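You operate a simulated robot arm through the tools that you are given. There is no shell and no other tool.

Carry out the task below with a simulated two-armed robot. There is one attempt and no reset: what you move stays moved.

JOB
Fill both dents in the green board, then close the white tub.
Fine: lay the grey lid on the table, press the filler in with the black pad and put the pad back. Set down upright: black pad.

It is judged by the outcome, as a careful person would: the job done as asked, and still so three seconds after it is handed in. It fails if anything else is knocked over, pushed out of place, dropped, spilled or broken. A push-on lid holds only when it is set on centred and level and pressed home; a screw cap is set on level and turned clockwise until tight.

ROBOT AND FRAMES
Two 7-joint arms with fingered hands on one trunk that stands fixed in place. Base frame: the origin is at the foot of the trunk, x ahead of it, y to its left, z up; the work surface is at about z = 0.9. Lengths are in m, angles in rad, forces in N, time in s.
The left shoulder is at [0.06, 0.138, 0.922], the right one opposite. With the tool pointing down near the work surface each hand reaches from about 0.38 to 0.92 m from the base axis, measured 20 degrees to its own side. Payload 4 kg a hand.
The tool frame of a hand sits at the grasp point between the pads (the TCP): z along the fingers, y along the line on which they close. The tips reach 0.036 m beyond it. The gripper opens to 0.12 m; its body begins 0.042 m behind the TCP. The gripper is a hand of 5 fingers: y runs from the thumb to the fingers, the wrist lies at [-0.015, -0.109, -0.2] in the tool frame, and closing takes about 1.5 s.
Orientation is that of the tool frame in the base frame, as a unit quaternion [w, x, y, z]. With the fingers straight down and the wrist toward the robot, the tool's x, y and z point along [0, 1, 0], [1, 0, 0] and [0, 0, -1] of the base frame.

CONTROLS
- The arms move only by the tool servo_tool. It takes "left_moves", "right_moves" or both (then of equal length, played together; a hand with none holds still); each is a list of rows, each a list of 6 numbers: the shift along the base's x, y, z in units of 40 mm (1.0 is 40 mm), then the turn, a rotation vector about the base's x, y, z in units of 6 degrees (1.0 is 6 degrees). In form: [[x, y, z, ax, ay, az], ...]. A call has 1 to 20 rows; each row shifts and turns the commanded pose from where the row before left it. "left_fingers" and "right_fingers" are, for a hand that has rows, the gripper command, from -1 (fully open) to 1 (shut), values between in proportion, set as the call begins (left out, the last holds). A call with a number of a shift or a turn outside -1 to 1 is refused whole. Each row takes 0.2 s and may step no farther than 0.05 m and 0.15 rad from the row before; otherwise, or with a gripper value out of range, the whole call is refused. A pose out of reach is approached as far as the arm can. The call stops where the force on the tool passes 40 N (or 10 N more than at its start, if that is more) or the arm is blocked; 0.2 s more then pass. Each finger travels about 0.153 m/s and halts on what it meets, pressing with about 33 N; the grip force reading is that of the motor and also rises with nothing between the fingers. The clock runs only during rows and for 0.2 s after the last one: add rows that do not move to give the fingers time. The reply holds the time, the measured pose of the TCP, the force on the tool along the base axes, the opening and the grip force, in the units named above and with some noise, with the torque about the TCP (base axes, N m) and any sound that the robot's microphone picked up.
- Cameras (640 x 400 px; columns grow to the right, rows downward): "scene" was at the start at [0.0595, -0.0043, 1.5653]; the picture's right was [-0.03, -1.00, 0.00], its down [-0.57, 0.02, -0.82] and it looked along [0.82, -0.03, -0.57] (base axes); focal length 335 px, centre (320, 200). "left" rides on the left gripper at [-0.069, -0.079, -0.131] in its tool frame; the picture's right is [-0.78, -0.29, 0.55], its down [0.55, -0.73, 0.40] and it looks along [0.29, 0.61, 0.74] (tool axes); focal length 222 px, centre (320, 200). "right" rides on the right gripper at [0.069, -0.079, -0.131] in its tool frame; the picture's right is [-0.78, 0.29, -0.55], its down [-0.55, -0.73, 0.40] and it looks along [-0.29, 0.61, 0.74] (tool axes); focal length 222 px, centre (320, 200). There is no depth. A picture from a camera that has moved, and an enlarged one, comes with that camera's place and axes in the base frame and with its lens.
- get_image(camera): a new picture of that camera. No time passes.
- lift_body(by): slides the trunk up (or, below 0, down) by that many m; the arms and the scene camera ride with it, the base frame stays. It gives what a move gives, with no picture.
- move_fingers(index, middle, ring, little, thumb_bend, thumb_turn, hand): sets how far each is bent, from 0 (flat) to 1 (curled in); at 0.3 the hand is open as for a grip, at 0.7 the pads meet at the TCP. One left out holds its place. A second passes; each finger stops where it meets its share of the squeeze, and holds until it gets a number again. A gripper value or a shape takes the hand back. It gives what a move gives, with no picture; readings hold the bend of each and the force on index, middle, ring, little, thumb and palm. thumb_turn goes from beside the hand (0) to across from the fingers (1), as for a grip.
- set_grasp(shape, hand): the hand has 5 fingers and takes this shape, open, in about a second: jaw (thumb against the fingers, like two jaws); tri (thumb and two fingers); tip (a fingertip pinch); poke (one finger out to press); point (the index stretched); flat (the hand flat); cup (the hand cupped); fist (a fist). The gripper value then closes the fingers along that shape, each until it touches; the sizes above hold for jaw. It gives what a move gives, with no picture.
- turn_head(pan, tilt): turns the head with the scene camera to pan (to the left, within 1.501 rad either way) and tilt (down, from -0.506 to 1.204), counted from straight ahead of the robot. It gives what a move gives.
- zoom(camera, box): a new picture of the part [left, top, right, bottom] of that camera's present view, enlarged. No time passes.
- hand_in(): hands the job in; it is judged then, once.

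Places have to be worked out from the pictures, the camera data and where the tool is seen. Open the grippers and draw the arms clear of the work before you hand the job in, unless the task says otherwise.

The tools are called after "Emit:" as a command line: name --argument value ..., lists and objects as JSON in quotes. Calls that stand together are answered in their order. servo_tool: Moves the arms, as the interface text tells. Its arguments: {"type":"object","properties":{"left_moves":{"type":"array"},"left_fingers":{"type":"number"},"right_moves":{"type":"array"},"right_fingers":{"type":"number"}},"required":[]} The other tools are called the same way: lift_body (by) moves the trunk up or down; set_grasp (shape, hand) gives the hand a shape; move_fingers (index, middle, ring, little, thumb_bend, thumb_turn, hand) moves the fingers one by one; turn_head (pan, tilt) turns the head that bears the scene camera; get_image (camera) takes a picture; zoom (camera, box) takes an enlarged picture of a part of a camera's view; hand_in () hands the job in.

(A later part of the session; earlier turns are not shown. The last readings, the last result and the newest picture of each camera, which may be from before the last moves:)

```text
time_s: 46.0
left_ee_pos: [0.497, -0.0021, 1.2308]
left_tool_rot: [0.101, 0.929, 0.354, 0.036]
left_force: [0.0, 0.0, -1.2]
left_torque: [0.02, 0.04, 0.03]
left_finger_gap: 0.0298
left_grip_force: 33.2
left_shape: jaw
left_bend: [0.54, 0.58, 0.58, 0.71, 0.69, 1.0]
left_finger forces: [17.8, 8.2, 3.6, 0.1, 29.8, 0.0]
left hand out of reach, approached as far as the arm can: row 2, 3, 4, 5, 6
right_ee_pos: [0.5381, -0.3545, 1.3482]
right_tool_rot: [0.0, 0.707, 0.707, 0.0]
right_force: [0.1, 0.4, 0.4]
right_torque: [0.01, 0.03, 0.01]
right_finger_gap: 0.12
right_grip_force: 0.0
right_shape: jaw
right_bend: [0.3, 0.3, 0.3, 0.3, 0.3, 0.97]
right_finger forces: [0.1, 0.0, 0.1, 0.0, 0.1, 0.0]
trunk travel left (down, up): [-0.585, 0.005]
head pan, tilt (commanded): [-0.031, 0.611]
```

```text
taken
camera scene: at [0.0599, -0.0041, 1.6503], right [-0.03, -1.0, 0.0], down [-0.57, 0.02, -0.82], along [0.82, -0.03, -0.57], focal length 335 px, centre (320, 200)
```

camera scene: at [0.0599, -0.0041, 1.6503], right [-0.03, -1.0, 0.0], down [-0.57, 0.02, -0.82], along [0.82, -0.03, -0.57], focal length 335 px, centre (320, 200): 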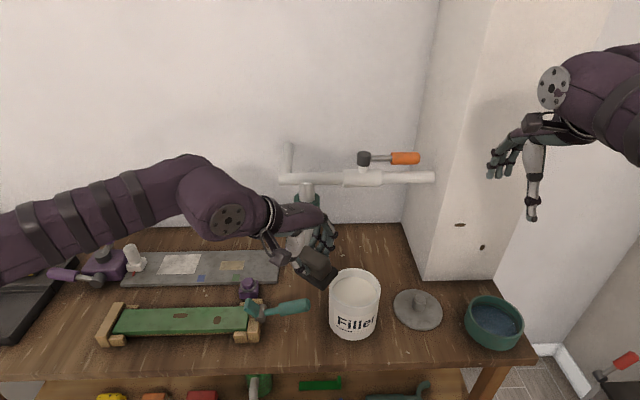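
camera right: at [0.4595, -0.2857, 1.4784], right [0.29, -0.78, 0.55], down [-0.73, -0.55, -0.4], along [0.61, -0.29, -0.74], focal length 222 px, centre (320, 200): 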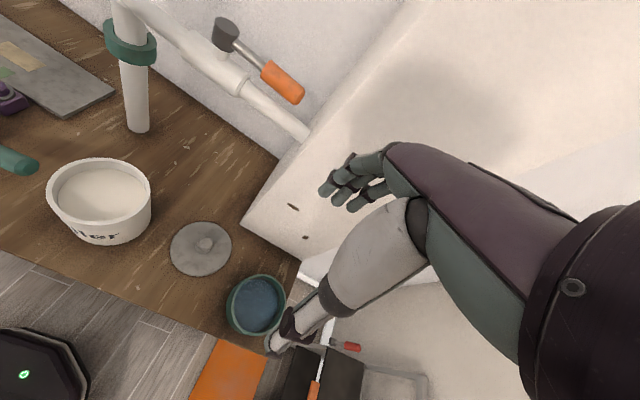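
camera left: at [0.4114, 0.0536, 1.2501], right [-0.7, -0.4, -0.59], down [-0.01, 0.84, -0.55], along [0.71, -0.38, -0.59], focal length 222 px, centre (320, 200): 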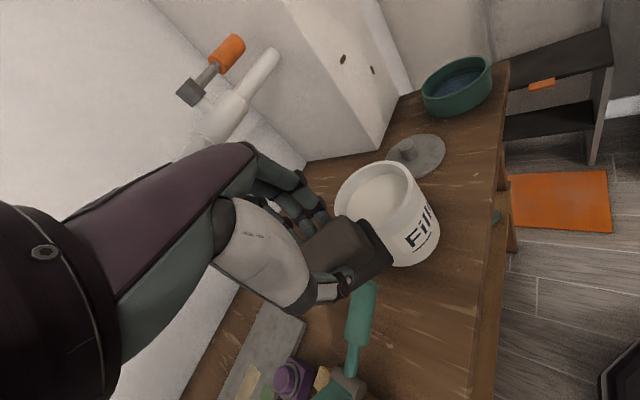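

The forearm comes in from a widely flared elbow, which seems to be what blocks crossing. I go back toward the middle with the hand straight, then roll the hand (fingers to the right) to coax the elbow down.

Emit:
servo_tool --left_moves '[[-0.1, 0.5, 0, 0.75, 0.66, 0], [-0.1, 0.5, 0, 0.75, 0.66, 0], [-0.1, 0.5, 0, 0, 0, 1], [-0.1, 0.5, 0, 0, 0, 1], [-0.1, 0.5, 0, 0, 0, 1], [-0.1, 0.5, 0, 0, 0, 1], [-0.1, 0.5, 0, 0, 0, 1], [0, 0.4, 0, 0, 0, 1], [0, 0, 0, 0, 0, 1], [0, 0, 0, 0, 0, 1], [0, 0, 0, 0, 0, 0]]'

Emit:
servo_tool --left_moves '[[0, 0, 0, -1, 0, 0], [0, 0, 0, -1, 0, 0], [0, 0, 0, -1, 0, 0], [0, 0, 0, -1, 0, 0], [0, 0, 0, -1, 0, 0], [0, 0, 0, -1, 0, 0], [0, 0, 0, -1, 0, 0], [0, 0, 0, -1, 0, 0], [0, 0, 0, 0, 0, 0]]'

Emit:
get_image --camera "scene"

```text
time_s: 48.4
left_ee_pos: [0.4583, 0.1631, 1.227]
left_tool_rot: [0.003, 0.709, 0.705, -0.001]
left_force: [-0.5, -0.3, -0.7]
left_torque: [-0.01, -0.03, -0.01]
left_finger_gap: 0.0303
left_grip_force: 33.1
left_shape: jaw
left_bend: [0.54, 0.58, 0.58, 0.71, 0.69, 1.0]
left_finger forces: [17.8, 8.1, 3.8, 0.0, 29.8, 0.0]
left hand out of reach, approached as far as the arm can: row 1, 2
right_ee_pos: [0.5389, -0.3535, 1.3473]
right_tool_rot: [0.0, 0.707, 0.707, 0.0]
right_force: [-0.3, 0.7, 0.8]
right_torque: [0.01, 0.01, 0.0]
right_finger_gap: 0.1195
right_grip_force: 0.0
right_shape: jaw
right_bend: [0.3, 0.3, 0.3, 0.3, 0.3, 0.97]
right_finger forces: [0.1, 0.0, 0.0, 0.1, 0.0, 0.0]
trunk travel left (down, up): [-0.585, 0.005]
head pan, tilt (commanded): [-0.031, 0.611]
```

```text
time_s: 50.4
left_ee_pos: [0.4589, 0.162, 1.2263]
left_tool_rot: [0.292, 0.647, 0.643, -0.287]
left_force: [0.2, 0.3, -0.9]
left_torque: [0.05, -0.02, 0.03]
left_finger_gap: 0.0298
left_grip_force: 33.2
left_shape: jaw
left_bend: [0.54, 0.58, 0.58, 0.71, 0.69, 1.0]
left_finger forces: [17.7, 8.3, 3.7, 0.0, 29.8, 0.0]
right_ee_pos: [0.5383, -0.3542, 1.3481]
right_tool_rot: [0.0, 0.706, 0.708, 0.0]
right_force: [-0.3, -1.0, 0.0]
right_torque: [-0.01, 0.0, -0.01]
right_finger_gap: 0.1199
right_grip_force: 0.0
right_shape: jaw
right_bend: [0.3, 0.3, 0.3, 0.3, 0.3, 0.97]
right_finger forces: [0.0, 0.1, 0.0, 0.0, 0.1, 0.0]
trunk travel left (down, up): [-0.585, 0.005]
head pan, tilt (commanded): [-0.031, 0.611]
```

```text
taken
camera scene: at [0.0595, -0.0047, 1.6503], right [-0.03, -1.0, 0.0], down [-0.57, 0.02, -0.82], along [0.82, -0.03, -0.57], focal length 335 px, centre (320, 200)
```

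scene: 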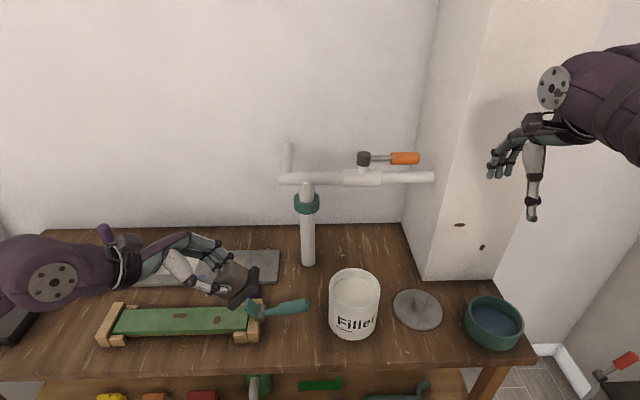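

With the hand rolled 48° (fingers pointing right-down) the arm moves freely. I test whether in this posture it can reach across to above the tub (staying high).

Emit:
servo_tool --left_moves '[[0.3, -0.7, 0, 0, 0, 0], [0.3, -0.7, 0, 0, 0, 0], [0.3, -0.7, 0, 0, 0, 0], [0.3, -0.7, 0, 0, 0, 0], [0.3, -0.7, 0, 0, 0, 0], [0.3, -0.7, 0, 0, 0, 0], [0.3, -0.7, 0, 0, 0, 0], [0.3, -0.7, 0, 0, 0, 0], [0.3, -0.7, 0, 0, 0, 0], [0, 0, 0, 0, 0, 0]]'

Emit:
get_image --camera "scene"

```text
time_s: 52.6
left_ee_pos: [0.5395, -0.0262, 1.228]
left_tool_rot: [0.292, 0.646, 0.645, -0.286]
left_force: [-0.8, 1.0, -1.4]
left_torque: [0.01, -0.02, 0.01]
left_finger_gap: 0.03
left_grip_force: 33.1
left_shape: jaw
left_bend: [0.54, 0.58, 0.58, 0.71, 0.69, 1.0]
left_finger forces: [17.7, 8.2, 3.7, 0.1, 29.6, 0.0]
left hand out of reach, approached as far as the arm can: row 7, 8, 9
right_ee_pos: [0.5387, -0.3532, 1.3479]
right_tool_rot: [0.0, 0.707, 0.707, 0.0]
right_force: [-0.7, 0.6, -0.4]
right_torque: [-0.01, 0.0, 0.0]
right_finger_gap: 0.1195
right_grip_force: 0.1
right_shape: jaw
right_bend: [0.3, 0.3, 0.3, 0.3, 0.3, 0.97]
right_finger forces: [0.0, 0.0, 0.1, 0.0, 0.1, 0.0]
trunk travel left (down, up): [-0.585, 0.005]
head pan, tilt (commanded): [-0.031, 0.611]
```

```text
taken
camera scene: at [0.0597, -0.0041, 1.6503], right [-0.03, -1.0, 0.0], down [-0.57, 0.02, -0.82], along [0.82, -0.03, -0.57], focal length 335 px, centre (320, 200)
```

scene: 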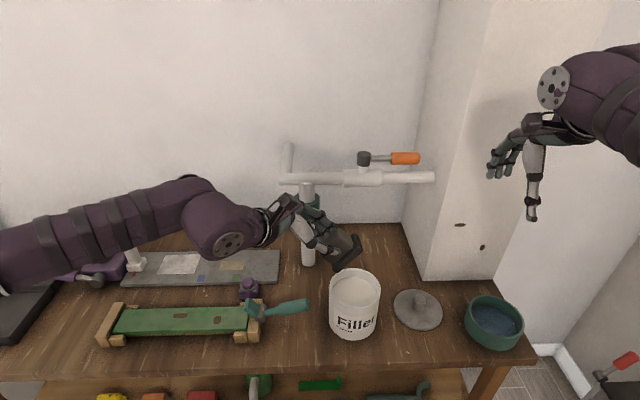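

All attempts stop with the wrist near the same place, while the right arm crossed more easily from its start posture. The left elbow posture has likely drifted, so I return the left hand to its start pose (relative to the trunk) and compare with the first picture.

Emit:
servo_tool --left_moves '[[-0.2, 0.6, 0.3, 1, 0, 0], [-0.2, 0.7, 0.4, 1, 0, 0], [-0.2, 0.8, 0.4, 1, 0, 0], [-0.2, 0.8, 0.4, 1, 0, 0], [-0.2, 0.8, 0.4, 1, 0, 0], [-0.2, 0.8, 0.4, 1, 0, 0], [-0.2, 0.8, 0.4, 1, 0, 0], [-0.2, 0.8, 0.4, 1, 0, 0], [-0.2, 0.5, 0.2, 0, 0, 0], [-0.15, 0.05, 0.05, 0, 0, 0], [0, 0, 0, 0, 0, 0]]'

Emit:
lift_body --by -0.085

Emit:
get_image --camera "scene"

```text
time_s: 55.0
left_ee_pos: [0.4608, 0.2414, 1.3621]
left_tool_rot: [0.003, 0.709, 0.705, 0.0]
left_force: [-0.1, 0.0, -0.4]
left_torque: [0.0, 0.0, -0.01]
left_finger_gap: 0.0295
left_grip_force: 32.8
left_shape: jaw
left_bend: [0.54, 0.58, 0.58, 0.71, 0.69, 1.0]
left_finger forces: [17.7, 8.0, 3.7, 0.0, 29.5, 0.1]
right_ee_pos: [0.5381, -0.354, 1.3477]
right_tool_rot: [0.001, 0.707, 0.707, 0.0]
right_force: [0.0, -0.6, 0.6]
right_torque: [-0.04, -0.02, -0.02]
right_finger_gap: 0.1196
right_grip_force: 0.0
right_shape: jaw
right_bend: [0.3, 0.3, 0.3, 0.3, 0.3, 0.97]
right_finger forces: [0.0, 0.1, 0.0, 0.0, 0.0, 0.0]
trunk travel left (down, up): [-0.585, 0.005]
head pan, tilt (commanded): [-0.031, 0.611]
```

```text
time_s: 56.2
left_ee_pos: [0.4612, 0.2401, 1.2766]
left_tool_rot: [0.003, 0.709, 0.705, 0.0]
left_force: [-0.3, 0.2, -1.6]
left_torque: [0.01, -0.01, 0.02]
left_finger_gap: 0.0297
left_grip_force: 32.9
left_shape: jaw
left_bend: [0.54, 0.58, 0.58, 0.71, 0.69, 1.0]
left_finger forces: [17.7, 8.0, 3.6, 0.0, 29.5, 0.0]
right_ee_pos: [0.538, -0.355, 1.2631]
right_tool_rot: [0.0, 0.708, 0.706, 0.0]
right_force: [-0.7, 0.1, -0.3]
right_torque: [-0.02, -0.02, 0.03]
right_finger_gap: 0.1197
right_grip_force: 0.0
right_shape: jaw
right_bend: [0.3, 0.3, 0.3, 0.3, 0.3, 0.97]
right_finger forces: [0.1, 0.0, 0.0, 0.1, 0.0, 0.0]
trunk travel left (down, up): [-0.5, 0.09]
head pan, tilt (commanded): [-0.031, 0.611]
```

```text
taken
camera scene: at [0.0595, -0.0043, 1.5654], right [-0.03, -1.0, 0.0], down [-0.57, 0.02, -0.82], along [0.82, -0.03, -0.57], focal length 335 px, centre (320, 200)
```

scene: 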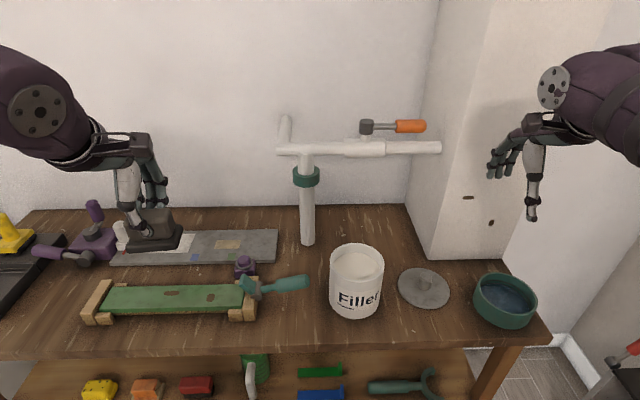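

The posture has indeed drifted (the forearm now comes from far left compared with the first picture). Turning the hand the other way (positive yaw) should push the elbow in; I try +60° in place and look.

Emit:
servo_tool --left_moves '[[0, 0, 0, 0, 0, 1], [0, 0, 0, 0, 0, 1], [0, 0, 0, 0, 0, 1], [0, 0, 0, 0, 0, 1], [0, 0, 0, 0, 0, 1], [0, 0, 0, 0, 0, 1], [0, 0, 0, 0, 0, 1], [0, 0, 0, 0, 0, 1], [0, 0, 0, 0, 0, 1], [0, 0, 0, 0, 0, 1], [0, 0, 0, 0, 0, 0]]'

Emit:
get_image --camera "scene"

```text
time_s: 58.6
left_ee_pos: [0.461, 0.2416, 1.2761]
left_tool_rot: [0.002, 0.261, 0.965, 0.001]
left_force: [-0.2, 0.2, -1.2]
left_torque: [-0.04, 0.01, -0.02]
left_finger_gap: 0.0298
left_grip_force: 33.0
left_shape: jaw
left_bend: [0.54, 0.58, 0.58, 0.71, 0.69, 1.0]
left_finger forces: [17.8, 8.2, 3.7, 0.0, 29.5, 0.0]
right_ee_pos: [0.538, -0.355, 1.2633]
right_tool_rot: [0.0, 0.707, 0.707, 0.001]
right_force: [0.5, 0.3, -0.3]
right_torque: [-0.03, 0.01, 0.0]
right_finger_gap: 0.1197
right_grip_force: 0.1
right_shape: jaw
right_bend: [0.3, 0.3, 0.3, 0.3, 0.3, 0.97]
right_finger forces: [0.0, 0.0, 0.0, 0.0, 0.1, 0.0]
trunk travel left (down, up): [-0.5, 0.09]
head pan, tilt (commanded): [-0.031, 0.611]
```

```text
taken
camera scene: at [0.0595, -0.0041, 1.5653], right [-0.03, -1.0, 0.0], down [-0.57, 0.02, -0.82], along [0.82, -0.03, -0.57], focal length 335 px, centre (320, 200)
```

scene: 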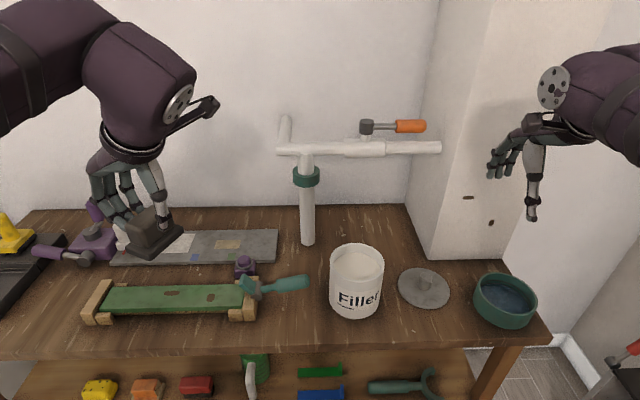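

The hand followed to +60°. Now I turn it back to zero and compare the arm posture.

Emit:
servo_tool --left_moves '[[0, 0, 0, 0, 0, -1], [0, 0, 0, 0, 0, -1], [0, 0, 0, 0, 0, -1], [0, 0, 0, 0, 0, -1], [0, 0, 0, 0, 0, -1], [0, 0, 0, 0, 0, -1], [0, 0, 0, 0, 0, -1], [0, 0, 0, 0, 0, -1], [0, 0, 0, 0, 0, -1], [0, 0, 0, 0, 0, -1], [0, 0, 0, 0, 0, 0]]'

Emit:
get_image --camera "scene"

```text
time_s: 61.0
left_ee_pos: [0.4604, 0.2407, 1.2763]
left_tool_rot: [0.002, 0.71, 0.704, 0.0]
left_force: [-0.5, 0.7, -0.5]
left_torque: [0.02, 0.0, -0.01]
left_finger_gap: 0.0298
left_grip_force: 32.4
left_shape: jaw
left_bend: [0.54, 0.58, 0.58, 0.71, 0.69, 1.0]
left_finger forces: [17.7, 8.1, 3.7, 0.0, 29.5, 0.0]
right_ee_pos: [0.539, -0.3535, 1.2626]
right_tool_rot: [0.0, 0.707, 0.707, 0.001]
right_force: [0.1, 0.1, 0.6]
right_torque: [-0.01, 0.01, 0.02]
right_finger_gap: 0.1197
right_grip_force: 0.0
right_shape: jaw
right_bend: [0.3, 0.3, 0.3, 0.3, 0.3, 0.97]
right_finger forces: [0.0, 0.0, 0.1, 0.0, 0.0, 0.0]
trunk travel left (down, up): [-0.5, 0.09]
head pan, tilt (commanded): [-0.031, 0.611]
```

```text
taken
camera scene: at [0.0596, -0.0044, 1.5653], right [-0.03, -1.0, 0.0], down [-0.57, 0.02, -0.82], along [0.82, -0.03, -0.57], focal length 335 px, centre (320, 200)
```

scene: 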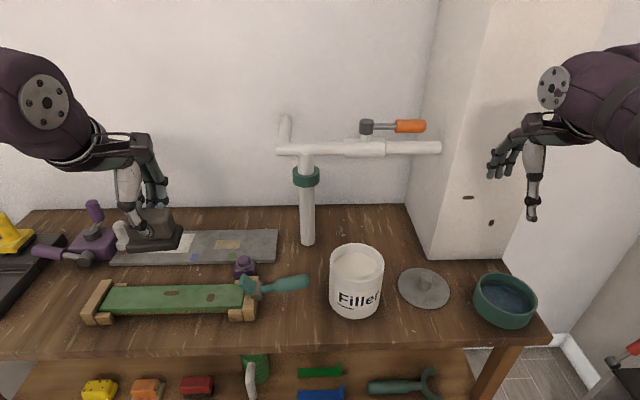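

The posture is nearly unchanged. The right arm reached well across at trunk height 0, so I test the left one here at this trunk height, moving toward (0.58, 0.0) at z≈1.15.

Emit:
servo_tool --left_moves '[[0.3, -0.6, -0.3, 0, 0, 0], [0.3, -0.6, -0.3, 0, 0, 0], [0.3, -0.6, -0.3, 0, 0, 0], [0.3, -0.6, -0.3, 0, 0, 0], [0.3, -0.6, -0.3, 0, 0, 0], [0.3, -0.6, -0.3, 0, 0, 0], [0.3, -0.6, -0.3, 0, 0, 0], [0.3, -0.6, -0.3, 0, 0, 0], [0.3, -0.6, -0.3, 0, 0, 0], [0.3, -0.6, -0.3, 0, 0, 0], [0, 0, 0, 0, 0, 0]]'

Emit:
get_image --camera "scene"

```text
time_s: 63.4
left_ee_pos: [0.5802, 0.0024, 1.1583]
left_tool_rot: [0.003, 0.709, 0.705, 0.0]
left_force: [-0.1, -0.2, -0.4]
left_torque: [0.01, -0.04, 0.02]
left_finger_gap: 0.0298
left_grip_force: 33.6
left_shape: jaw
left_bend: [0.54, 0.58, 0.59, 0.71, 0.69, 1.0]
left_finger forces: [17.7, 8.1, 3.8, 0.0, 29.6, 0.0]
right_ee_pos: [0.5383, -0.3546, 1.2625]
right_tool_rot: [0.0, 0.707, 0.707, 0.0]
right_force: [0.3, -0.9, -0.1]
right_torque: [-0.01, -0.04, 0.01]
right_finger_gap: 0.1197
right_grip_force: 0.1
right_shape: jaw
right_bend: [0.3, 0.3, 0.3, 0.3, 0.3, 0.97]
right_finger forces: [0.0, 0.1, 0.0, 0.0, 0.1, 0.0]
trunk travel left (down, up): [-0.5, 0.09]
head pan, tilt (commanded): [-0.031, 0.611]
```

```text
taken
camera scene: at [0.0592, -0.0041, 1.5654], right [-0.03, -1.0, 0.0], down [-0.57, 0.02, -0.82], along [0.82, -0.03, -0.57], focal length 335 px, centre (320, 200)
```

scene: 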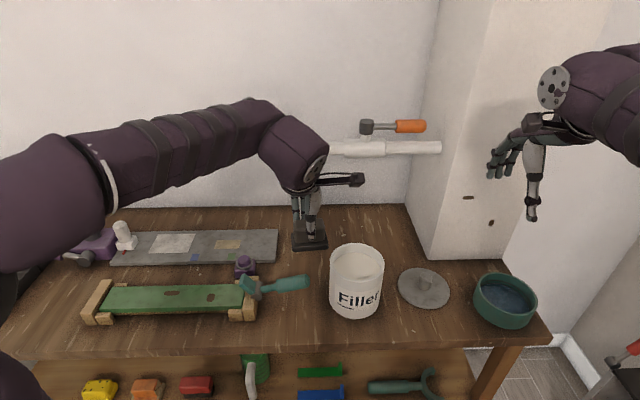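

At trunk height 0 the arm crosses without trouble. I continue to above the tub centre (0.586, -0.102).

Emit:
servo_tool --left_moves '[[0, -0.6, 0, 0, 0, 0], [0, -0.6, 0, 0, 0, 0], [0.05, -0.6, 0, 0, 0, 0], [0.1, -0.5, 0, 0, 0, 0], [0, -0.25, 0, 0, 0, 0], [0, 0, 0, 0, 0, 0]]'

Emit:
get_image --camera "scene"

Emit:
get_image --camera "left"

Emit:
get_image --camera "right"

```text
time_s: 64.8
left_ee_pos: [0.5874, -0.1011, 1.1563]
left_tool_rot: [0.002, 0.709, 0.705, 0.0]
left_force: [0.2, -0.4, -1.4]
left_torque: [-0.01, -0.01, -0.02]
left_finger_gap: 0.0298
left_grip_force: 33.1
left_shape: jaw
left_bend: [0.54, 0.58, 0.59, 0.71, 0.69, 1.0]
left_finger forces: [17.8, 8.1, 3.7, 0.0, 29.4, 0.1]
right_ee_pos: [0.5385, -0.3542, 1.2624]
right_tool_rot: [0.0, 0.707, 0.707, 0.0]
right_force: [-0.5, -0.4, -0.3]
right_torque: [0.01, -0.01, 0.01]
right_finger_gap: 0.1198
right_grip_force: 0.0
right_shape: jaw
right_bend: [0.3, 0.3, 0.3, 0.3, 0.3, 0.97]
right_finger forces: [0.0, 0.1, 0.0, 0.1, 0.0, 0.0]
trunk travel left (down, up): [-0.5, 0.09]
head pan, tilt (commanded): [-0.031, 0.611]
```

```text
taken
camera scene: at [0.0597, -0.0043, 1.5653], right [-0.03, -1.0, 0.0], down [-0.57, 0.02, -0.82], along [0.82, -0.03, -0.57], focal length 335 px, centre (320, 200)
```

scene: 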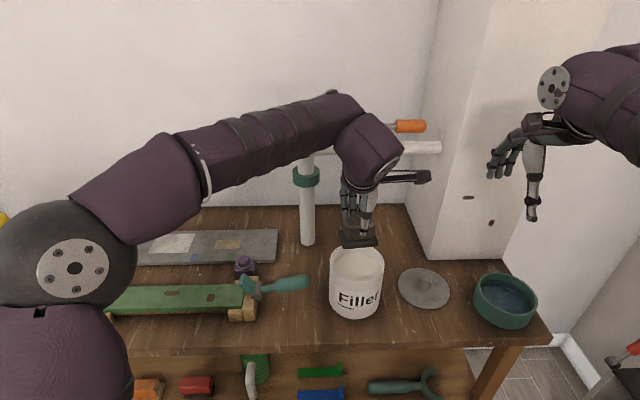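

```text
taken
camera left: at [0.506, -0.1703, 1.2867], right [-0.29, -0.79, -0.55], down [-0.73, 0.55, -0.4], along [0.62, 0.28, -0.74], focal length 222 px, centre (320, 200)
```

left: 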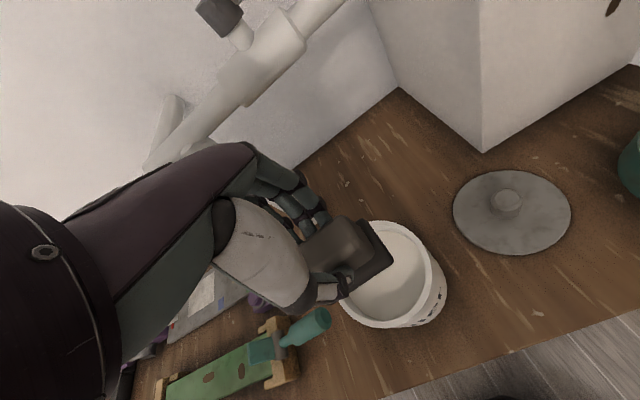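

```text
taken
camera right: at [0.4594, -0.2857, 1.3934], right [0.29, -0.78, 0.55], down [-0.73, -0.55, -0.4], along [0.61, -0.29, -0.74], focal length 222 px, centre (320, 200)
```

right: 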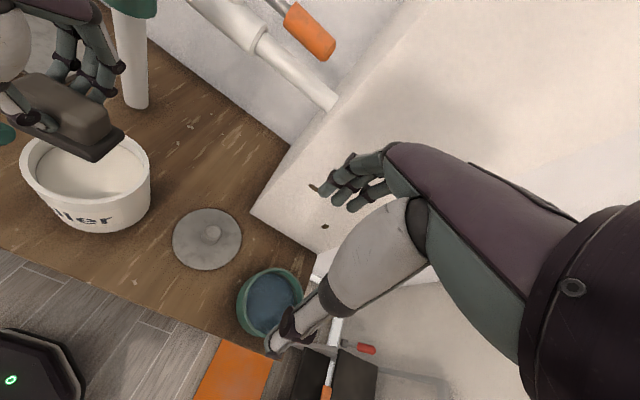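

The pad is now above the open tub. I zoom in from three cameras to check that it is centred over the opening before lowering.

Emit:
zoom --camera "scene" --box '[310, 200, 410, 325]'

Emit:
zoom --camera "right" --box '[0, 50, 180, 250]'

Emit:
zoom --camera "left" --box '[270, 190, 470, 340]'

```text
3.20 times, centred on (360, 262) of scene
camera zoom: at [0.0597, -0.0043, 1.5653], right [-0.03, -1.0, 0.0], down [-0.57, 0.02, -0.82], along [0.82, -0.03, -0.57], focal length 1071 px, centre (192, 0)
```

zoom: 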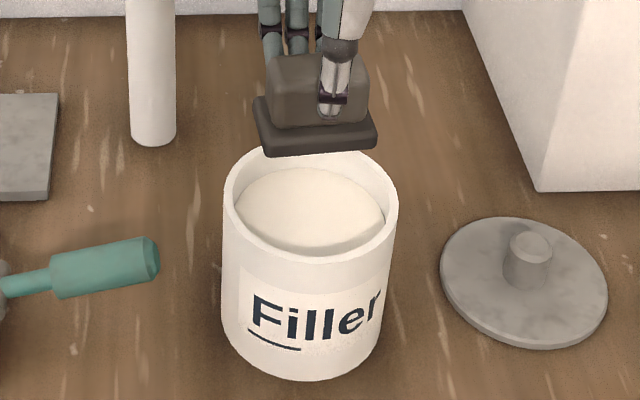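

```text
2.00 times, centred on (90, 150) of right
camera zoom: at [0.4594, -0.2857, 1.3934], right [0.29, -0.78, 0.55], down [-0.73, -0.55, -0.4], along [0.61, -0.29, -0.74], focal length 444 px, centre (780, 300)
```

zoom: 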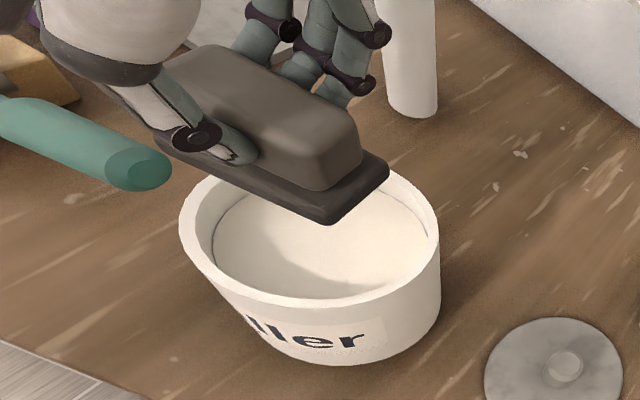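

```text
2.67 times, centred on (370, 265) of left
camera zoom: at [0.506, -0.1703, 1.2867], right [-0.29, -0.79, -0.55], down [-0.73, 0.55, -0.4], along [0.62, 0.28, -0.74], focal length 592 px, centre (187, 27)
```

zoom: 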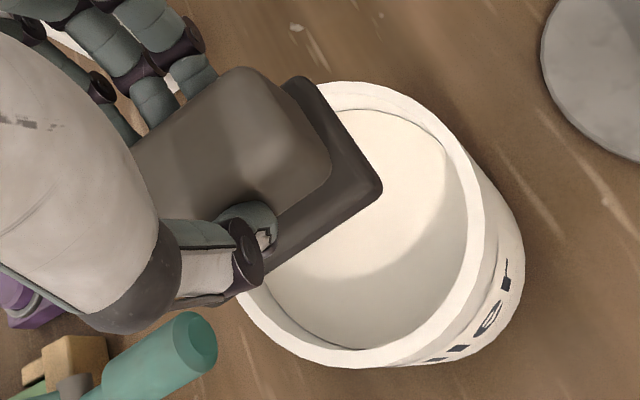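

The pad's underside centre is about (0.587, -0.100), within 4 mm of the tub axis. I shift 3 mm to -y and lower to just above the rim, then check.

Emit:
servo_tool --left_moves '[[0, -0.08, -0.5, 0, 0, 0], [0, 0, -0.5, 0, 0, 0], [0, 0, -0.3, 0, 0, 0], [0, 0, 0, 0, 0, 0]]'

Emit:
zoom --camera "scene" --box '[310, 200, 410, 325]'

Emit:
zoom --camera "right" --box '[0, 50, 180, 250]'

Emit:
zoom --camera "left" --box '[270, 190, 470, 340]'

```text
time_s: 65.8
left_ee_pos: [0.5864, -0.1042, 1.1039]
left_tool_rot: [0.002, 0.709, 0.705, 0.0]
left_force: [0.3, 0.3, -0.7]
left_torque: [0.03, 0.01, -0.01]
left_finger_gap: 0.0298
left_grip_force: 33.3
left_shape: jaw
left_bend: [0.54, 0.58, 0.59, 0.71, 0.69, 1.0]
left_finger forces: [17.8, 8.1, 3.8, 0.0, 29.4, 0.1]
right_ee_pos: [0.5382, -0.3547, 1.2626]
right_tool_rot: [0.0, 0.707, 0.707, -0.001]
right_force: [0.3, 0.2, 0.3]
right_torque: [-0.02, 0.04, -0.01]
right_finger_gap: 0.1196
right_grip_force: 0.1
right_shape: jaw
right_bend: [0.3, 0.3, 0.3, 0.3, 0.3, 0.97]
right_finger forces: [0.0, 0.0, 0.0, 0.0, 0.0, 0.0]
trunk travel left (down, up): [-0.5, 0.09]
head pan, tilt (commanded): [-0.031, 0.611]
```

```text
3.20 times, centred on (360, 262) of scene
camera zoom: at [0.0596, -0.0044, 1.5653], right [-0.03, -1.0, 0.0], down [-0.57, 0.02, -0.82], along [0.82, -0.03, -0.57], focal length 1071 px, centre (192, 0)
```

zoom: 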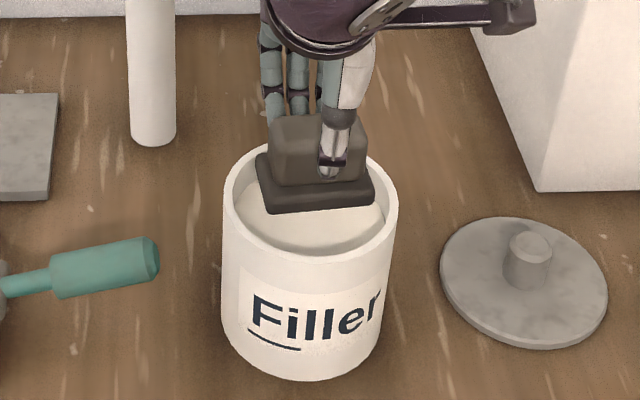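

```text
2.00 times, centred on (90, 150) of right
camera zoom: at [0.4593, -0.2858, 1.3935], right [0.29, -0.78, 0.55], down [-0.73, -0.55, -0.4], along [0.61, -0.29, -0.74], focal length 444 px, centre (780, 300)
```

zoom: 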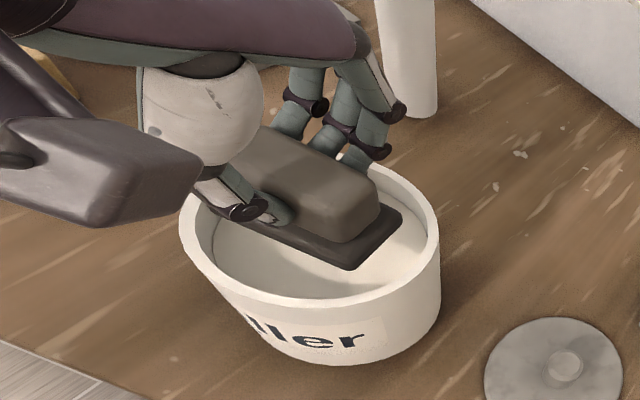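

```text
2.67 times, centred on (370, 265) of left
camera zoom: at [0.5061, -0.1739, 1.2349], right [-0.29, -0.79, -0.55], down [-0.73, 0.55, -0.4], along [0.62, 0.28, -0.74], focal length 592 px, centre (187, 27)
```

zoom: 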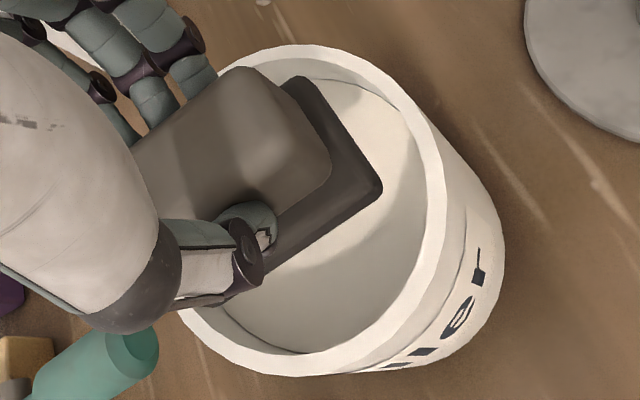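

The pad is centred within the opening on all sides. I lower it in small steps toward the filler surface, watching the force.

Emit:
servo_tool --left_moves '[[0, 0, -0.2, 0, 0, 0], [0, 0, -0.2, 0, 0, 0], [0, 0, -0.2, 0, 0, 0], [0, 0, 0, 0, 0, 0]]'

Emit:
zoom --camera "scene" --box '[310, 200, 410, 325]'

Emit:
zoom --camera "right" --box '[0, 50, 180, 250]'

```text
time_s: 66.8
left_ee_pos: [0.5877, -0.1047, 1.0808]
left_tool_rot: [0.002, 0.709, 0.705, 0.0]
left_force: [-0.5, 0.0, -0.8]
left_torque: [0.01, -0.02, -0.02]
left_finger_gap: 0.0296
left_grip_force: 33.3
left_shape: jaw
left_bend: [0.54, 0.58, 0.59, 0.71, 0.69, 1.0]
left_finger forces: [17.8, 8.1, 3.8, 0.0, 29.5, 0.1]
right_ee_pos: [0.5382, -0.355, 1.2621]
right_tool_rot: [0.0, 0.708, 0.706, 0.0]
right_force: [0.7, -0.4, -0.1]
right_torque: [0.0, -0.02, -0.05]
right_finger_gap: 0.1196
right_grip_force: 0.1
right_shape: jaw
right_bend: [0.3, 0.3, 0.3, 0.3, 0.3, 0.97]
right_finger forces: [0.0, 0.1, 0.0, 0.0, 0.1, 0.0]
trunk travel left (down, up): [-0.5, 0.09]
head pan, tilt (commanded): [-0.031, 0.611]
```

```text
3.20 times, centred on (360, 262) of scene
camera zoom: at [0.0596, -0.0044, 1.5653], right [-0.03, -1.0, 0.0], down [-0.57, 0.02, -0.82], along [0.82, -0.03, -0.57], focal length 1071 px, centre (192, 0)
```

zoom: 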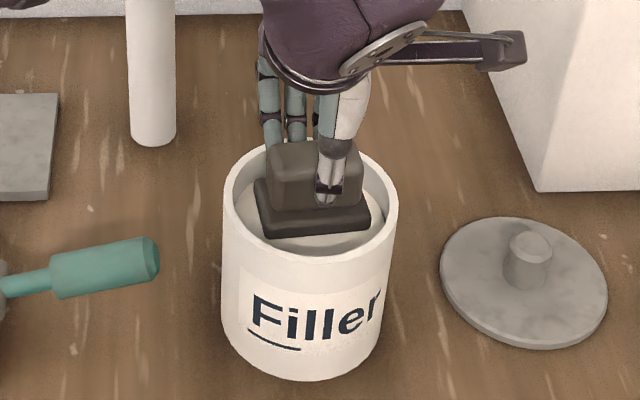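

```text
2.00 times, centred on (90, 150) of right
camera zoom: at [0.4593, -0.2858, 1.3934], right [0.29, -0.78, 0.55], down [-0.73, -0.55, -0.4], along [0.61, -0.29, -0.74], focal length 444 px, centre (780, 300)
```

zoom: 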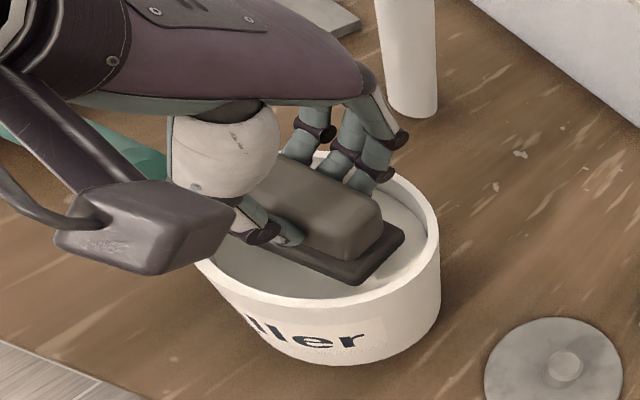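

Still above the filler. I lower further in 3–4 mm steps.

Emit:
servo_tool --left_moves '[[0, 0, -0.1, 0, 0, 0], [0, 0, -0.1, 0, 0, 0], [0, 0, -0.1, 0, 0, 0], [0, 0, 0, 0, 0, 0]]'

Emit:
zoom --camera "scene" --box '[310, 200, 410, 325]'

Emit:
zoom --camera "right" --box '[0, 50, 180, 250]'

```text
time_s: 67.8
left_ee_pos: [0.5874, -0.1038, 1.0685]
left_tool_rot: [0.002, 0.708, 0.706, 0.0]
left_force: [0.0, -0.3, -0.8]
left_torque: [-0.01, 0.01, 0.05]
left_finger_gap: 0.0296
left_grip_force: 32.8
left_shape: jaw
left_bend: [0.54, 0.58, 0.59, 0.71, 0.69, 1.0]
left_finger forces: [17.7, 8.1, 3.7, 0.1, 29.4, 0.0]
right_ee_pos: [0.5396, -0.3547, 1.2617]
right_tool_rot: [0.0, 0.707, 0.708, 0.0]
right_force: [-0.3, 0.7, 0.0]
right_torque: [-0.01, 0.03, 0.01]
right_finger_gap: 0.1196
right_grip_force: 0.0
right_shape: jaw
right_bend: [0.3, 0.3, 0.3, 0.3, 0.3, 0.97]
right_finger forces: [0.1, 0.0, 0.0, 0.0, 0.0, 0.0]
trunk travel left (down, up): [-0.5, 0.09]
head pan, tilt (commanded): [-0.031, 0.611]
```

```text
3.20 times, centred on (360, 262) of scene
camera zoom: at [0.0597, -0.0044, 1.5653], right [-0.03, -1.0, 0.0], down [-0.57, 0.02, -0.82], along [0.82, -0.03, -0.57], focal length 1071 px, centre (192, 0)
```

zoom: 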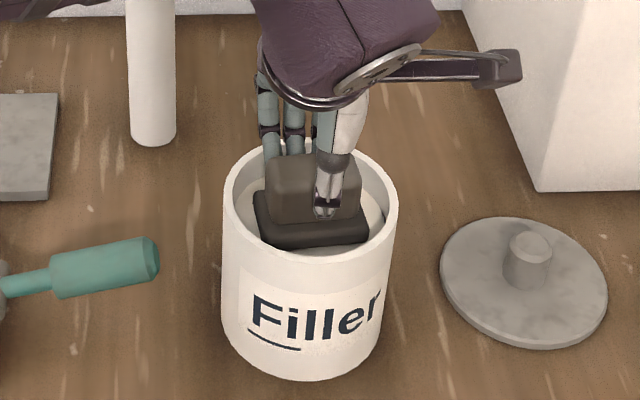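

```text
2.00 times, centred on (90, 150) of right
camera zoom: at [0.4594, -0.2859, 1.3934], right [0.29, -0.78, 0.55], down [-0.73, -0.55, -0.4], along [0.61, -0.29, -0.74], focal length 444 px, centre (780, 300)
```

zoom: 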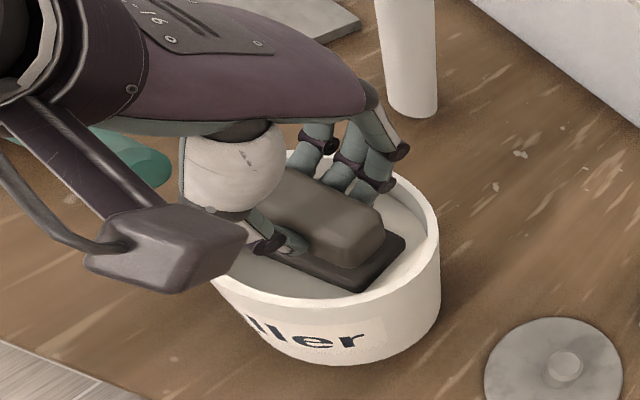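

The pad bottom is now at about z=1.006 and the filler surface I estimate near 1.003. I go down another 2×2.5 mm.

Emit:
servo_tool --left_moves '[[0, 0, -0.06, 0, 0, 0], [0, 0, -0.06, 0, 0, 0], [0, 0, 0, 0, 0, 0]]'

Emit:
zoom --camera "right" --box '[40, 70, 180, 230]'

Emit:
zoom --camera "left" --box '[270, 160, 470, 340]'

```text
time_s: 68.6
left_ee_pos: [0.5877, -0.1051, 1.0663]
left_tool_rot: [0.004, 0.709, 0.705, 0.0]
left_force: [1.1, 0.4, 15.7]
left_torque: [0.05, -0.05, -0.01]
left_finger_gap: 0.0306
left_grip_force: 33.0
left_shape: jaw
left_bend: [0.54, 0.58, 0.58, 0.71, 0.69, 1.0]
left_finger forces: [19.1, 9.6, 4.5, 0.1, 32.1, 0.0]
right_ee_pos: [0.537, -0.354, 1.264]
right_tool_rot: [0.0, 0.707, 0.708, 0.0]
right_force: [-0.5, 0.4, -0.1]
right_torque: [-0.03, 0.01, 0.0]
right_finger_gap: 0.1195
right_grip_force: 0.2
right_shape: jaw
right_bend: [0.3, 0.3, 0.3, 0.3, 0.3, 0.97]
right_finger forces: [0.1, 0.0, 0.1, 0.0, 0.1, 0.0]
trunk travel left (down, up): [-0.5, 0.09]
head pan, tilt (commanded): [-0.031, 0.611]
```

```text
2.50 times, centred on (110, 150) of right
camera zoom: at [0.4583, -0.2855, 1.3941], right [0.29, -0.78, 0.55], down [-0.73, -0.55, -0.4], along [0.61, -0.29, -0.74], focal length 555 px, centre (845, 325)
```

zoom: 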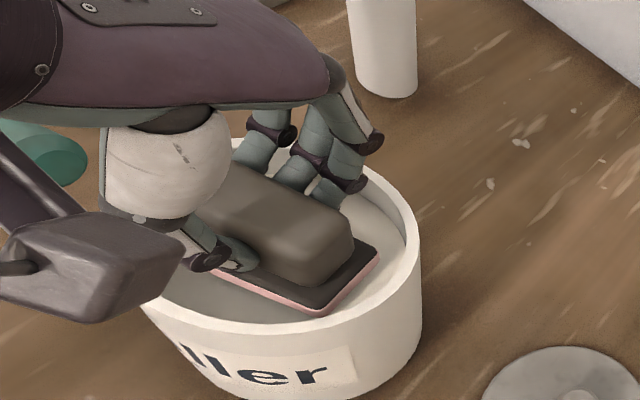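

```text
2.22 times, centred on (370, 250) of left
camera zoom: at [0.5054, -0.1733, 1.1963], right [-0.29, -0.79, -0.54], down [-0.73, 0.55, -0.41], along [0.62, 0.28, -0.73], focal length 494 px, centre (209, 89)
```

zoom: 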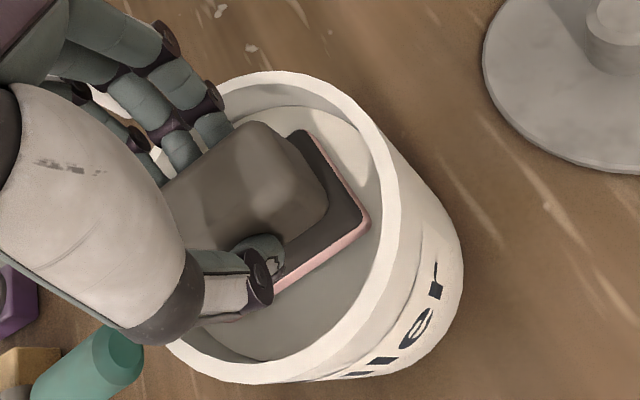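

Contact at ~16 N, and a pinkish layer of filler now shows under the pad: it is loaded. I lift the pad straight out and move back toward the second dent (right one, at about (0.573, 0.2355)).

Emit:
servo_tool --left_moves '[[0, 0, 0.2, 0, 0, 0], [0, 0, 0.4, 0, 0, 0], [0, 0, 0.6, 0, 0, 0], [0, 0, 0.6, 0, 0, 0], [0, 0, 0.4, 0, 0, 0], [0, 0, 0, 0, 0, 0]]'

Emit:
zoom --camera "right" --box '[0, 20, 180, 230]'

Emit:
zoom --camera "scene" --box '[310, 200, 410, 325]'

```text
time_s: 70.0
left_ee_pos: [0.5872, -0.1035, 1.1522]
left_tool_rot: [0.002, 0.709, 0.705, 0.0]
left_force: [0.5, 0.7, -0.8]
left_torque: [0.01, 0.0, -0.02]
left_finger_gap: 0.0307
left_grip_force: 33.2
left_shape: jaw
left_bend: [0.54, 0.58, 0.59, 0.71, 0.69, 1.0]
left_finger forces: [18.3, 8.5, 3.8, 0.1, 30.6, 0.0]
right_ee_pos: [0.5388, -0.3544, 1.2611]
right_tool_rot: [-0.001, 0.707, 0.707, 0.0]
right_force: [-0.2, -0.5, -0.2]
right_torque: [0.0, 0.0, 0.02]
right_finger_gap: 0.1196
right_grip_force: 0.0
right_shape: jaw
right_bend: [0.3, 0.3, 0.3, 0.3, 0.3, 0.97]
right_finger forces: [0.0, 0.0, 0.1, 0.1, 0.1, 0.0]
trunk travel left (down, up): [-0.5, 0.09]
head pan, tilt (commanded): [-0.031, 0.611]
```

```text
1.90 times, centred on (90, 125) of right
camera zoom: at [0.4594, -0.2858, 1.3934], right [0.29, -0.78, 0.55], down [-0.73, -0.55, -0.4], along [0.61, -0.29, -0.74], focal length 423 px, centre (758, 343)
```

zoom: 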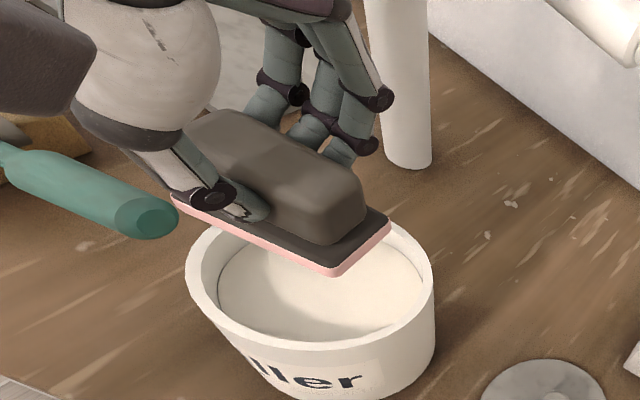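

```text
3.20 times, centred on (360, 262) of scene
camera zoom: at [0.0597, -0.0044, 1.5653], right [-0.03, -1.0, 0.0], down [-0.57, 0.02, -0.82], along [0.82, -0.03, -0.57], focal length 1071 px, centre (192, 0)
```

zoom: 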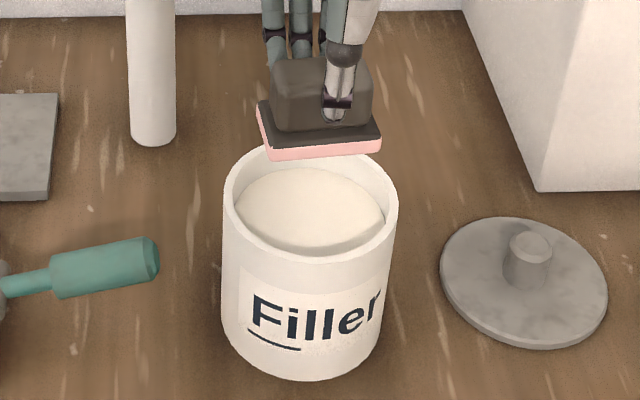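

The pad carries a pink filler layer underneath. I carry it over to above the right dent at (0.573, 0.2355).

Emit:
servo_tool --left_moves '[[0, 0.6, 0, 0, 0, 0], [0, 0.9, 0, 0, 0, 0], [-0.05, 0.9, 0, 0, 0, 0], [-0.05, 0.9, 0, 0, 0, 0], [-0.05, 0.9, 0, 0, 0, 0], [-0.05, 0.9, 0, 0, 0, 0], [-0.05, 0.9, -0.2, 0, 0, 0], [-0.05, 0.9, -0.4, 0, 0, 0], [-0.05, 0.9, -0.6, 0, 0, 0], [0, 0.67, -0.6, 0, 0, 0], [0, 0, -0.6, 0, 0, 0], [0, 0, 0, 0, 0, 0]]'

Emit:
get_image --camera "scene"

Emit:
get_image --camera "left"

```text
time_s: 72.6
left_ee_pos: [0.5714, 0.2337, 1.0557]
left_tool_rot: [0.002, 0.709, 0.705, 0.0]
left_force: [-0.8, -0.2, -1.4]
left_torque: [0.05, 0.0, -0.03]
left_finger_gap: 0.0302
left_grip_force: 32.8
left_shape: jaw
left_bend: [0.54, 0.58, 0.59, 0.71, 0.69, 1.0]
left_finger forces: [18.0, 8.4, 3.7, 0.0, 30.0, 0.1]
right_ee_pos: [0.5394, -0.355, 1.2645]
right_tool_rot: [0.0, 0.707, 0.707, 0.0]
right_force: [-0.8, 0.3, 0.7]
right_torque: [0.02, 0.0, -0.02]
right_finger_gap: 0.1196
right_grip_force: 0.1
right_shape: jaw
right_bend: [0.3, 0.3, 0.3, 0.3, 0.3, 0.97]
right_finger forces: [0.0, 0.0, 0.0, 0.1, 0.1, 0.0]
trunk travel left (down, up): [-0.5, 0.09]
head pan, tilt (commanded): [-0.031, 0.611]
```

```text
taken
camera scene: at [0.0594, -0.0043, 1.5654], right [-0.03, -1.0, 0.0], down [-0.57, 0.02, -0.82], along [0.82, -0.03, -0.57], focal length 335 px, centre (320, 200)
```

scene: 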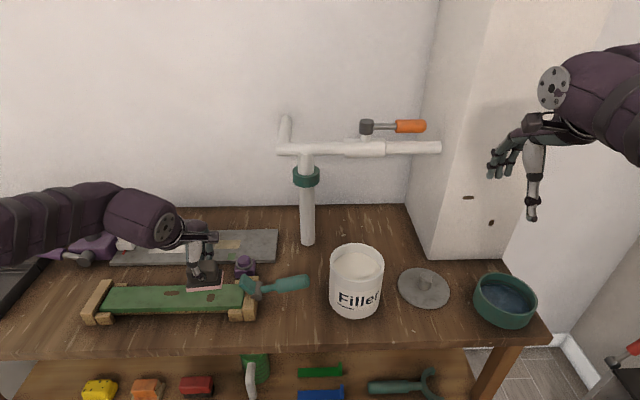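

```text
taken
camera left: at [0.4904, 0.1648, 1.1858], right [-0.29, -0.79, -0.55], down [-0.73, 0.55, -0.4], along [0.62, 0.28, -0.74], focal length 222 px, centre (320, 200)
```

left: 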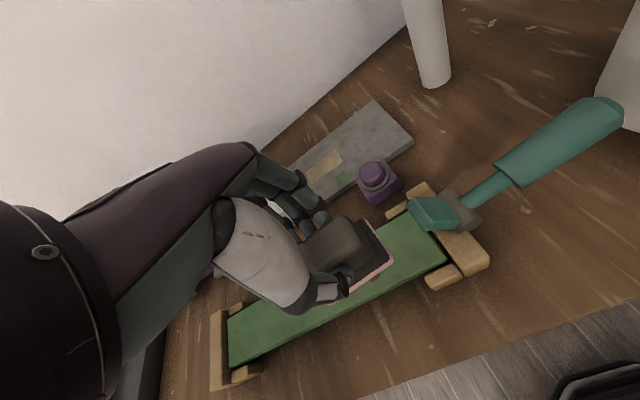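

The pad hovers over the right dent. I check alignment in close-up, then lower.

Emit:
zoom --camera "scene" --box '[140, 225, 270, 325]'

Emit:
zoom --camera "left" --box '[200, 170, 500, 390]'

```text
4.00 times, centred on (205, 275) of scene
camera zoom: at [0.0594, -0.0043, 1.5654], right [-0.03, -1.0, 0.0], down [-0.57, 0.02, -0.82], along [0.82, -0.03, -0.57], focal length 1339 px, centre (780, -100)
```

zoom: 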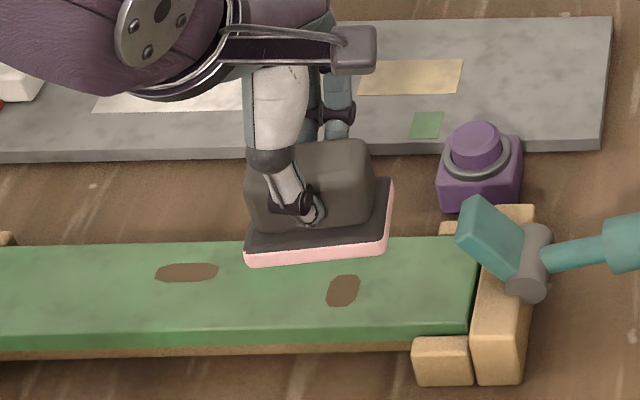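

```text
1.82 times, centred on (350, 280) of left
camera zoom: at [0.4904, 0.1648, 1.1858], right [-0.29, -0.79, -0.55], down [-0.73, 0.55, -0.4], along [0.62, 0.28, -0.74], focal length 404 px, centre (266, 54)
```

zoom: 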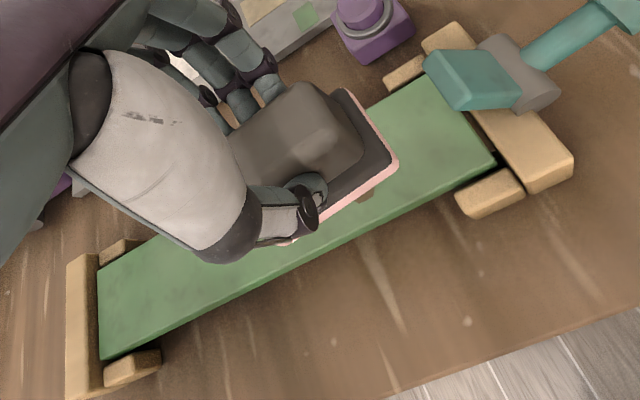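

Pad centre ≈ (0.574, 0.235), dent ≈ (0.575, 0.235): aligned. I lower to just above the board and then press in small steps.

Emit:
servo_tool --left_moves '[[0, 0, -0.5, 0, 0, 0], [0, 0, -0.4, 0, 0, 0], [0, 0, -0.2, 0, 0, 0], [0, 0, -0.1, 0, 0, 0], [0, 0, 0, 0, 0, 0]]'

Emit:
servo_tool --left_moves '[[0, 0, -0.08, 0, 0, 0], [0, 0, -0.08, 0, 0, 0], [0, 0, 0, 0, 0, 0]]'

Emit:
zoom --camera "scene" --box '[140, 225, 270, 325]'

```text
time_s: 73.8
left_ee_pos: [0.5735, 0.2336, 1.0077]
left_tool_rot: [0.003, 0.71, 0.705, 0.001]
left_force: [0.0, -0.2, -0.7]
left_torque: [0.01, 0.01, 0.01]
left_finger_gap: 0.0302
left_grip_force: 32.5
left_shape: jaw
left_bend: [0.54, 0.58, 0.59, 0.71, 0.69, 1.0]
left_finger forces: [18.2, 8.3, 3.7, 0.0, 30.1, 0.0]
right_ee_pos: [0.5387, -0.3547, 1.2623]
right_tool_rot: [0.0, 0.707, 0.707, 0.0]
right_force: [0.0, 0.3, -0.1]
right_torque: [0.0, -0.03, -0.01]
right_finger_gap: 0.1194
right_grip_force: 0.1
right_shape: jaw
right_bend: [0.3, 0.3, 0.3, 0.3, 0.3, 0.97]
right_finger forces: [0.0, 0.0, 0.0, 0.1, 0.0, 0.0]
trunk travel left (down, up): [-0.5, 0.09]
head pan, tilt (commanded): [-0.031, 0.611]
```

```text
time_s: 74.6
left_ee_pos: [0.5733, 0.2337, 1.0032]
left_tool_rot: [0.003, 0.709, 0.705, 0.0]
left_force: [0.0, 1.2, 6.1]
left_torque: [0.05, -0.02, -0.02]
left_finger_gap: 0.0305
left_grip_force: 32.9
left_shape: jaw
left_bend: [0.54, 0.58, 0.59, 0.71, 0.69, 1.0]
left_finger forces: [18.6, 8.5, 3.9, 0.0, 30.7, 0.1]
right_ee_pos: [0.5377, -0.3553, 1.2618]
right_tool_rot: [0.0, 0.707, 0.707, 0.0]
right_force: [1.3, 0.1, -0.7]
right_torque: [0.0, -0.01, 0.0]
right_finger_gap: 0.1198
right_grip_force: 0.0
right_shape: jaw
right_bend: [0.3, 0.3, 0.3, 0.3, 0.3, 0.97]
right_finger forces: [0.0, 0.1, 0.0, 0.1, 0.0, 0.0]
trunk travel left (down, up): [-0.5, 0.09]
head pan, tilt (commanded): [-0.031, 0.611]
```

```text
4.00 times, centred on (205, 275) of scene
camera zoom: at [0.059, -0.0044, 1.5655], right [-0.03, -1.0, 0.0], down [-0.57, 0.02, -0.82], along [0.82, -0.03, -0.57], focal length 1339 px, centre (780, -100)
```

zoom: 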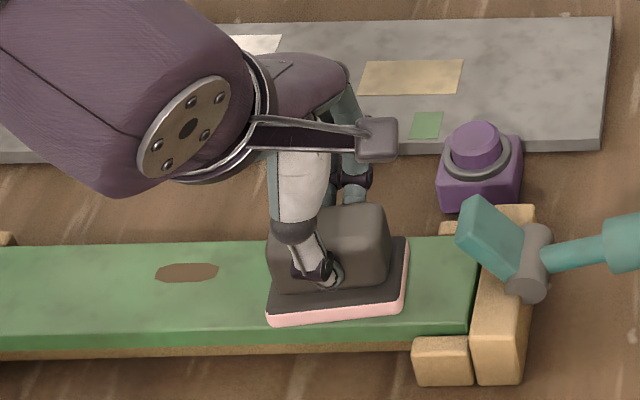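

The pad is on the dent with about 6 N. I press a bit more firmly (a few mm commanded) and hold.

Emit:
servo_tool --left_moves '[[0, 0, -0.06, 0, 0, 0], [0, 0, -0.06, 0, 0, 0], [0, 0, 0, 0, 0, 0], [0, 0, 0, 0, 0, 0]]'

```text
time_s: 75.8
left_ee_pos: [0.5762, 0.233, 1.0004]
left_tool_rot: [0.007, 0.71, 0.704, 0.004]
left_force: [-3.2, 1.9, 18.6]
left_torque: [0.03, 0.15, -0.04]
left_finger_gap: 0.0317
left_grip_force: 32.8
left_shape: jaw
left_bend: [0.54, 0.58, 0.59, 0.71, 0.69, 1.0]
left_finger forces: [18.8, 9.2, 4.0, 0.0, 35.0, 0.0]
right_ee_pos: [0.5371, -0.3545, 1.262]
right_tool_rot: [0.002, 0.707, 0.707, 0.001]
right_force: [-0.3, 0.0, -0.6]
right_torque: [0.03, 0.03, 0.02]
right_finger_gap: 0.1197
right_grip_force: 0.0
right_shape: jaw
right_bend: [0.3, 0.3, 0.3, 0.3, 0.3, 0.97]
right_finger forces: [0.0, 0.0, 0.0, 0.0, 0.0, 0.0]
trunk travel left (down, up): [-0.5, 0.09]
head pan, tilt (commanded): [-0.031, 0.611]
stopped in row 4 (left hand): the force on the tool passed its limit at 40 N (the readings are from after the stop); the commanded pose is now the measured one
```

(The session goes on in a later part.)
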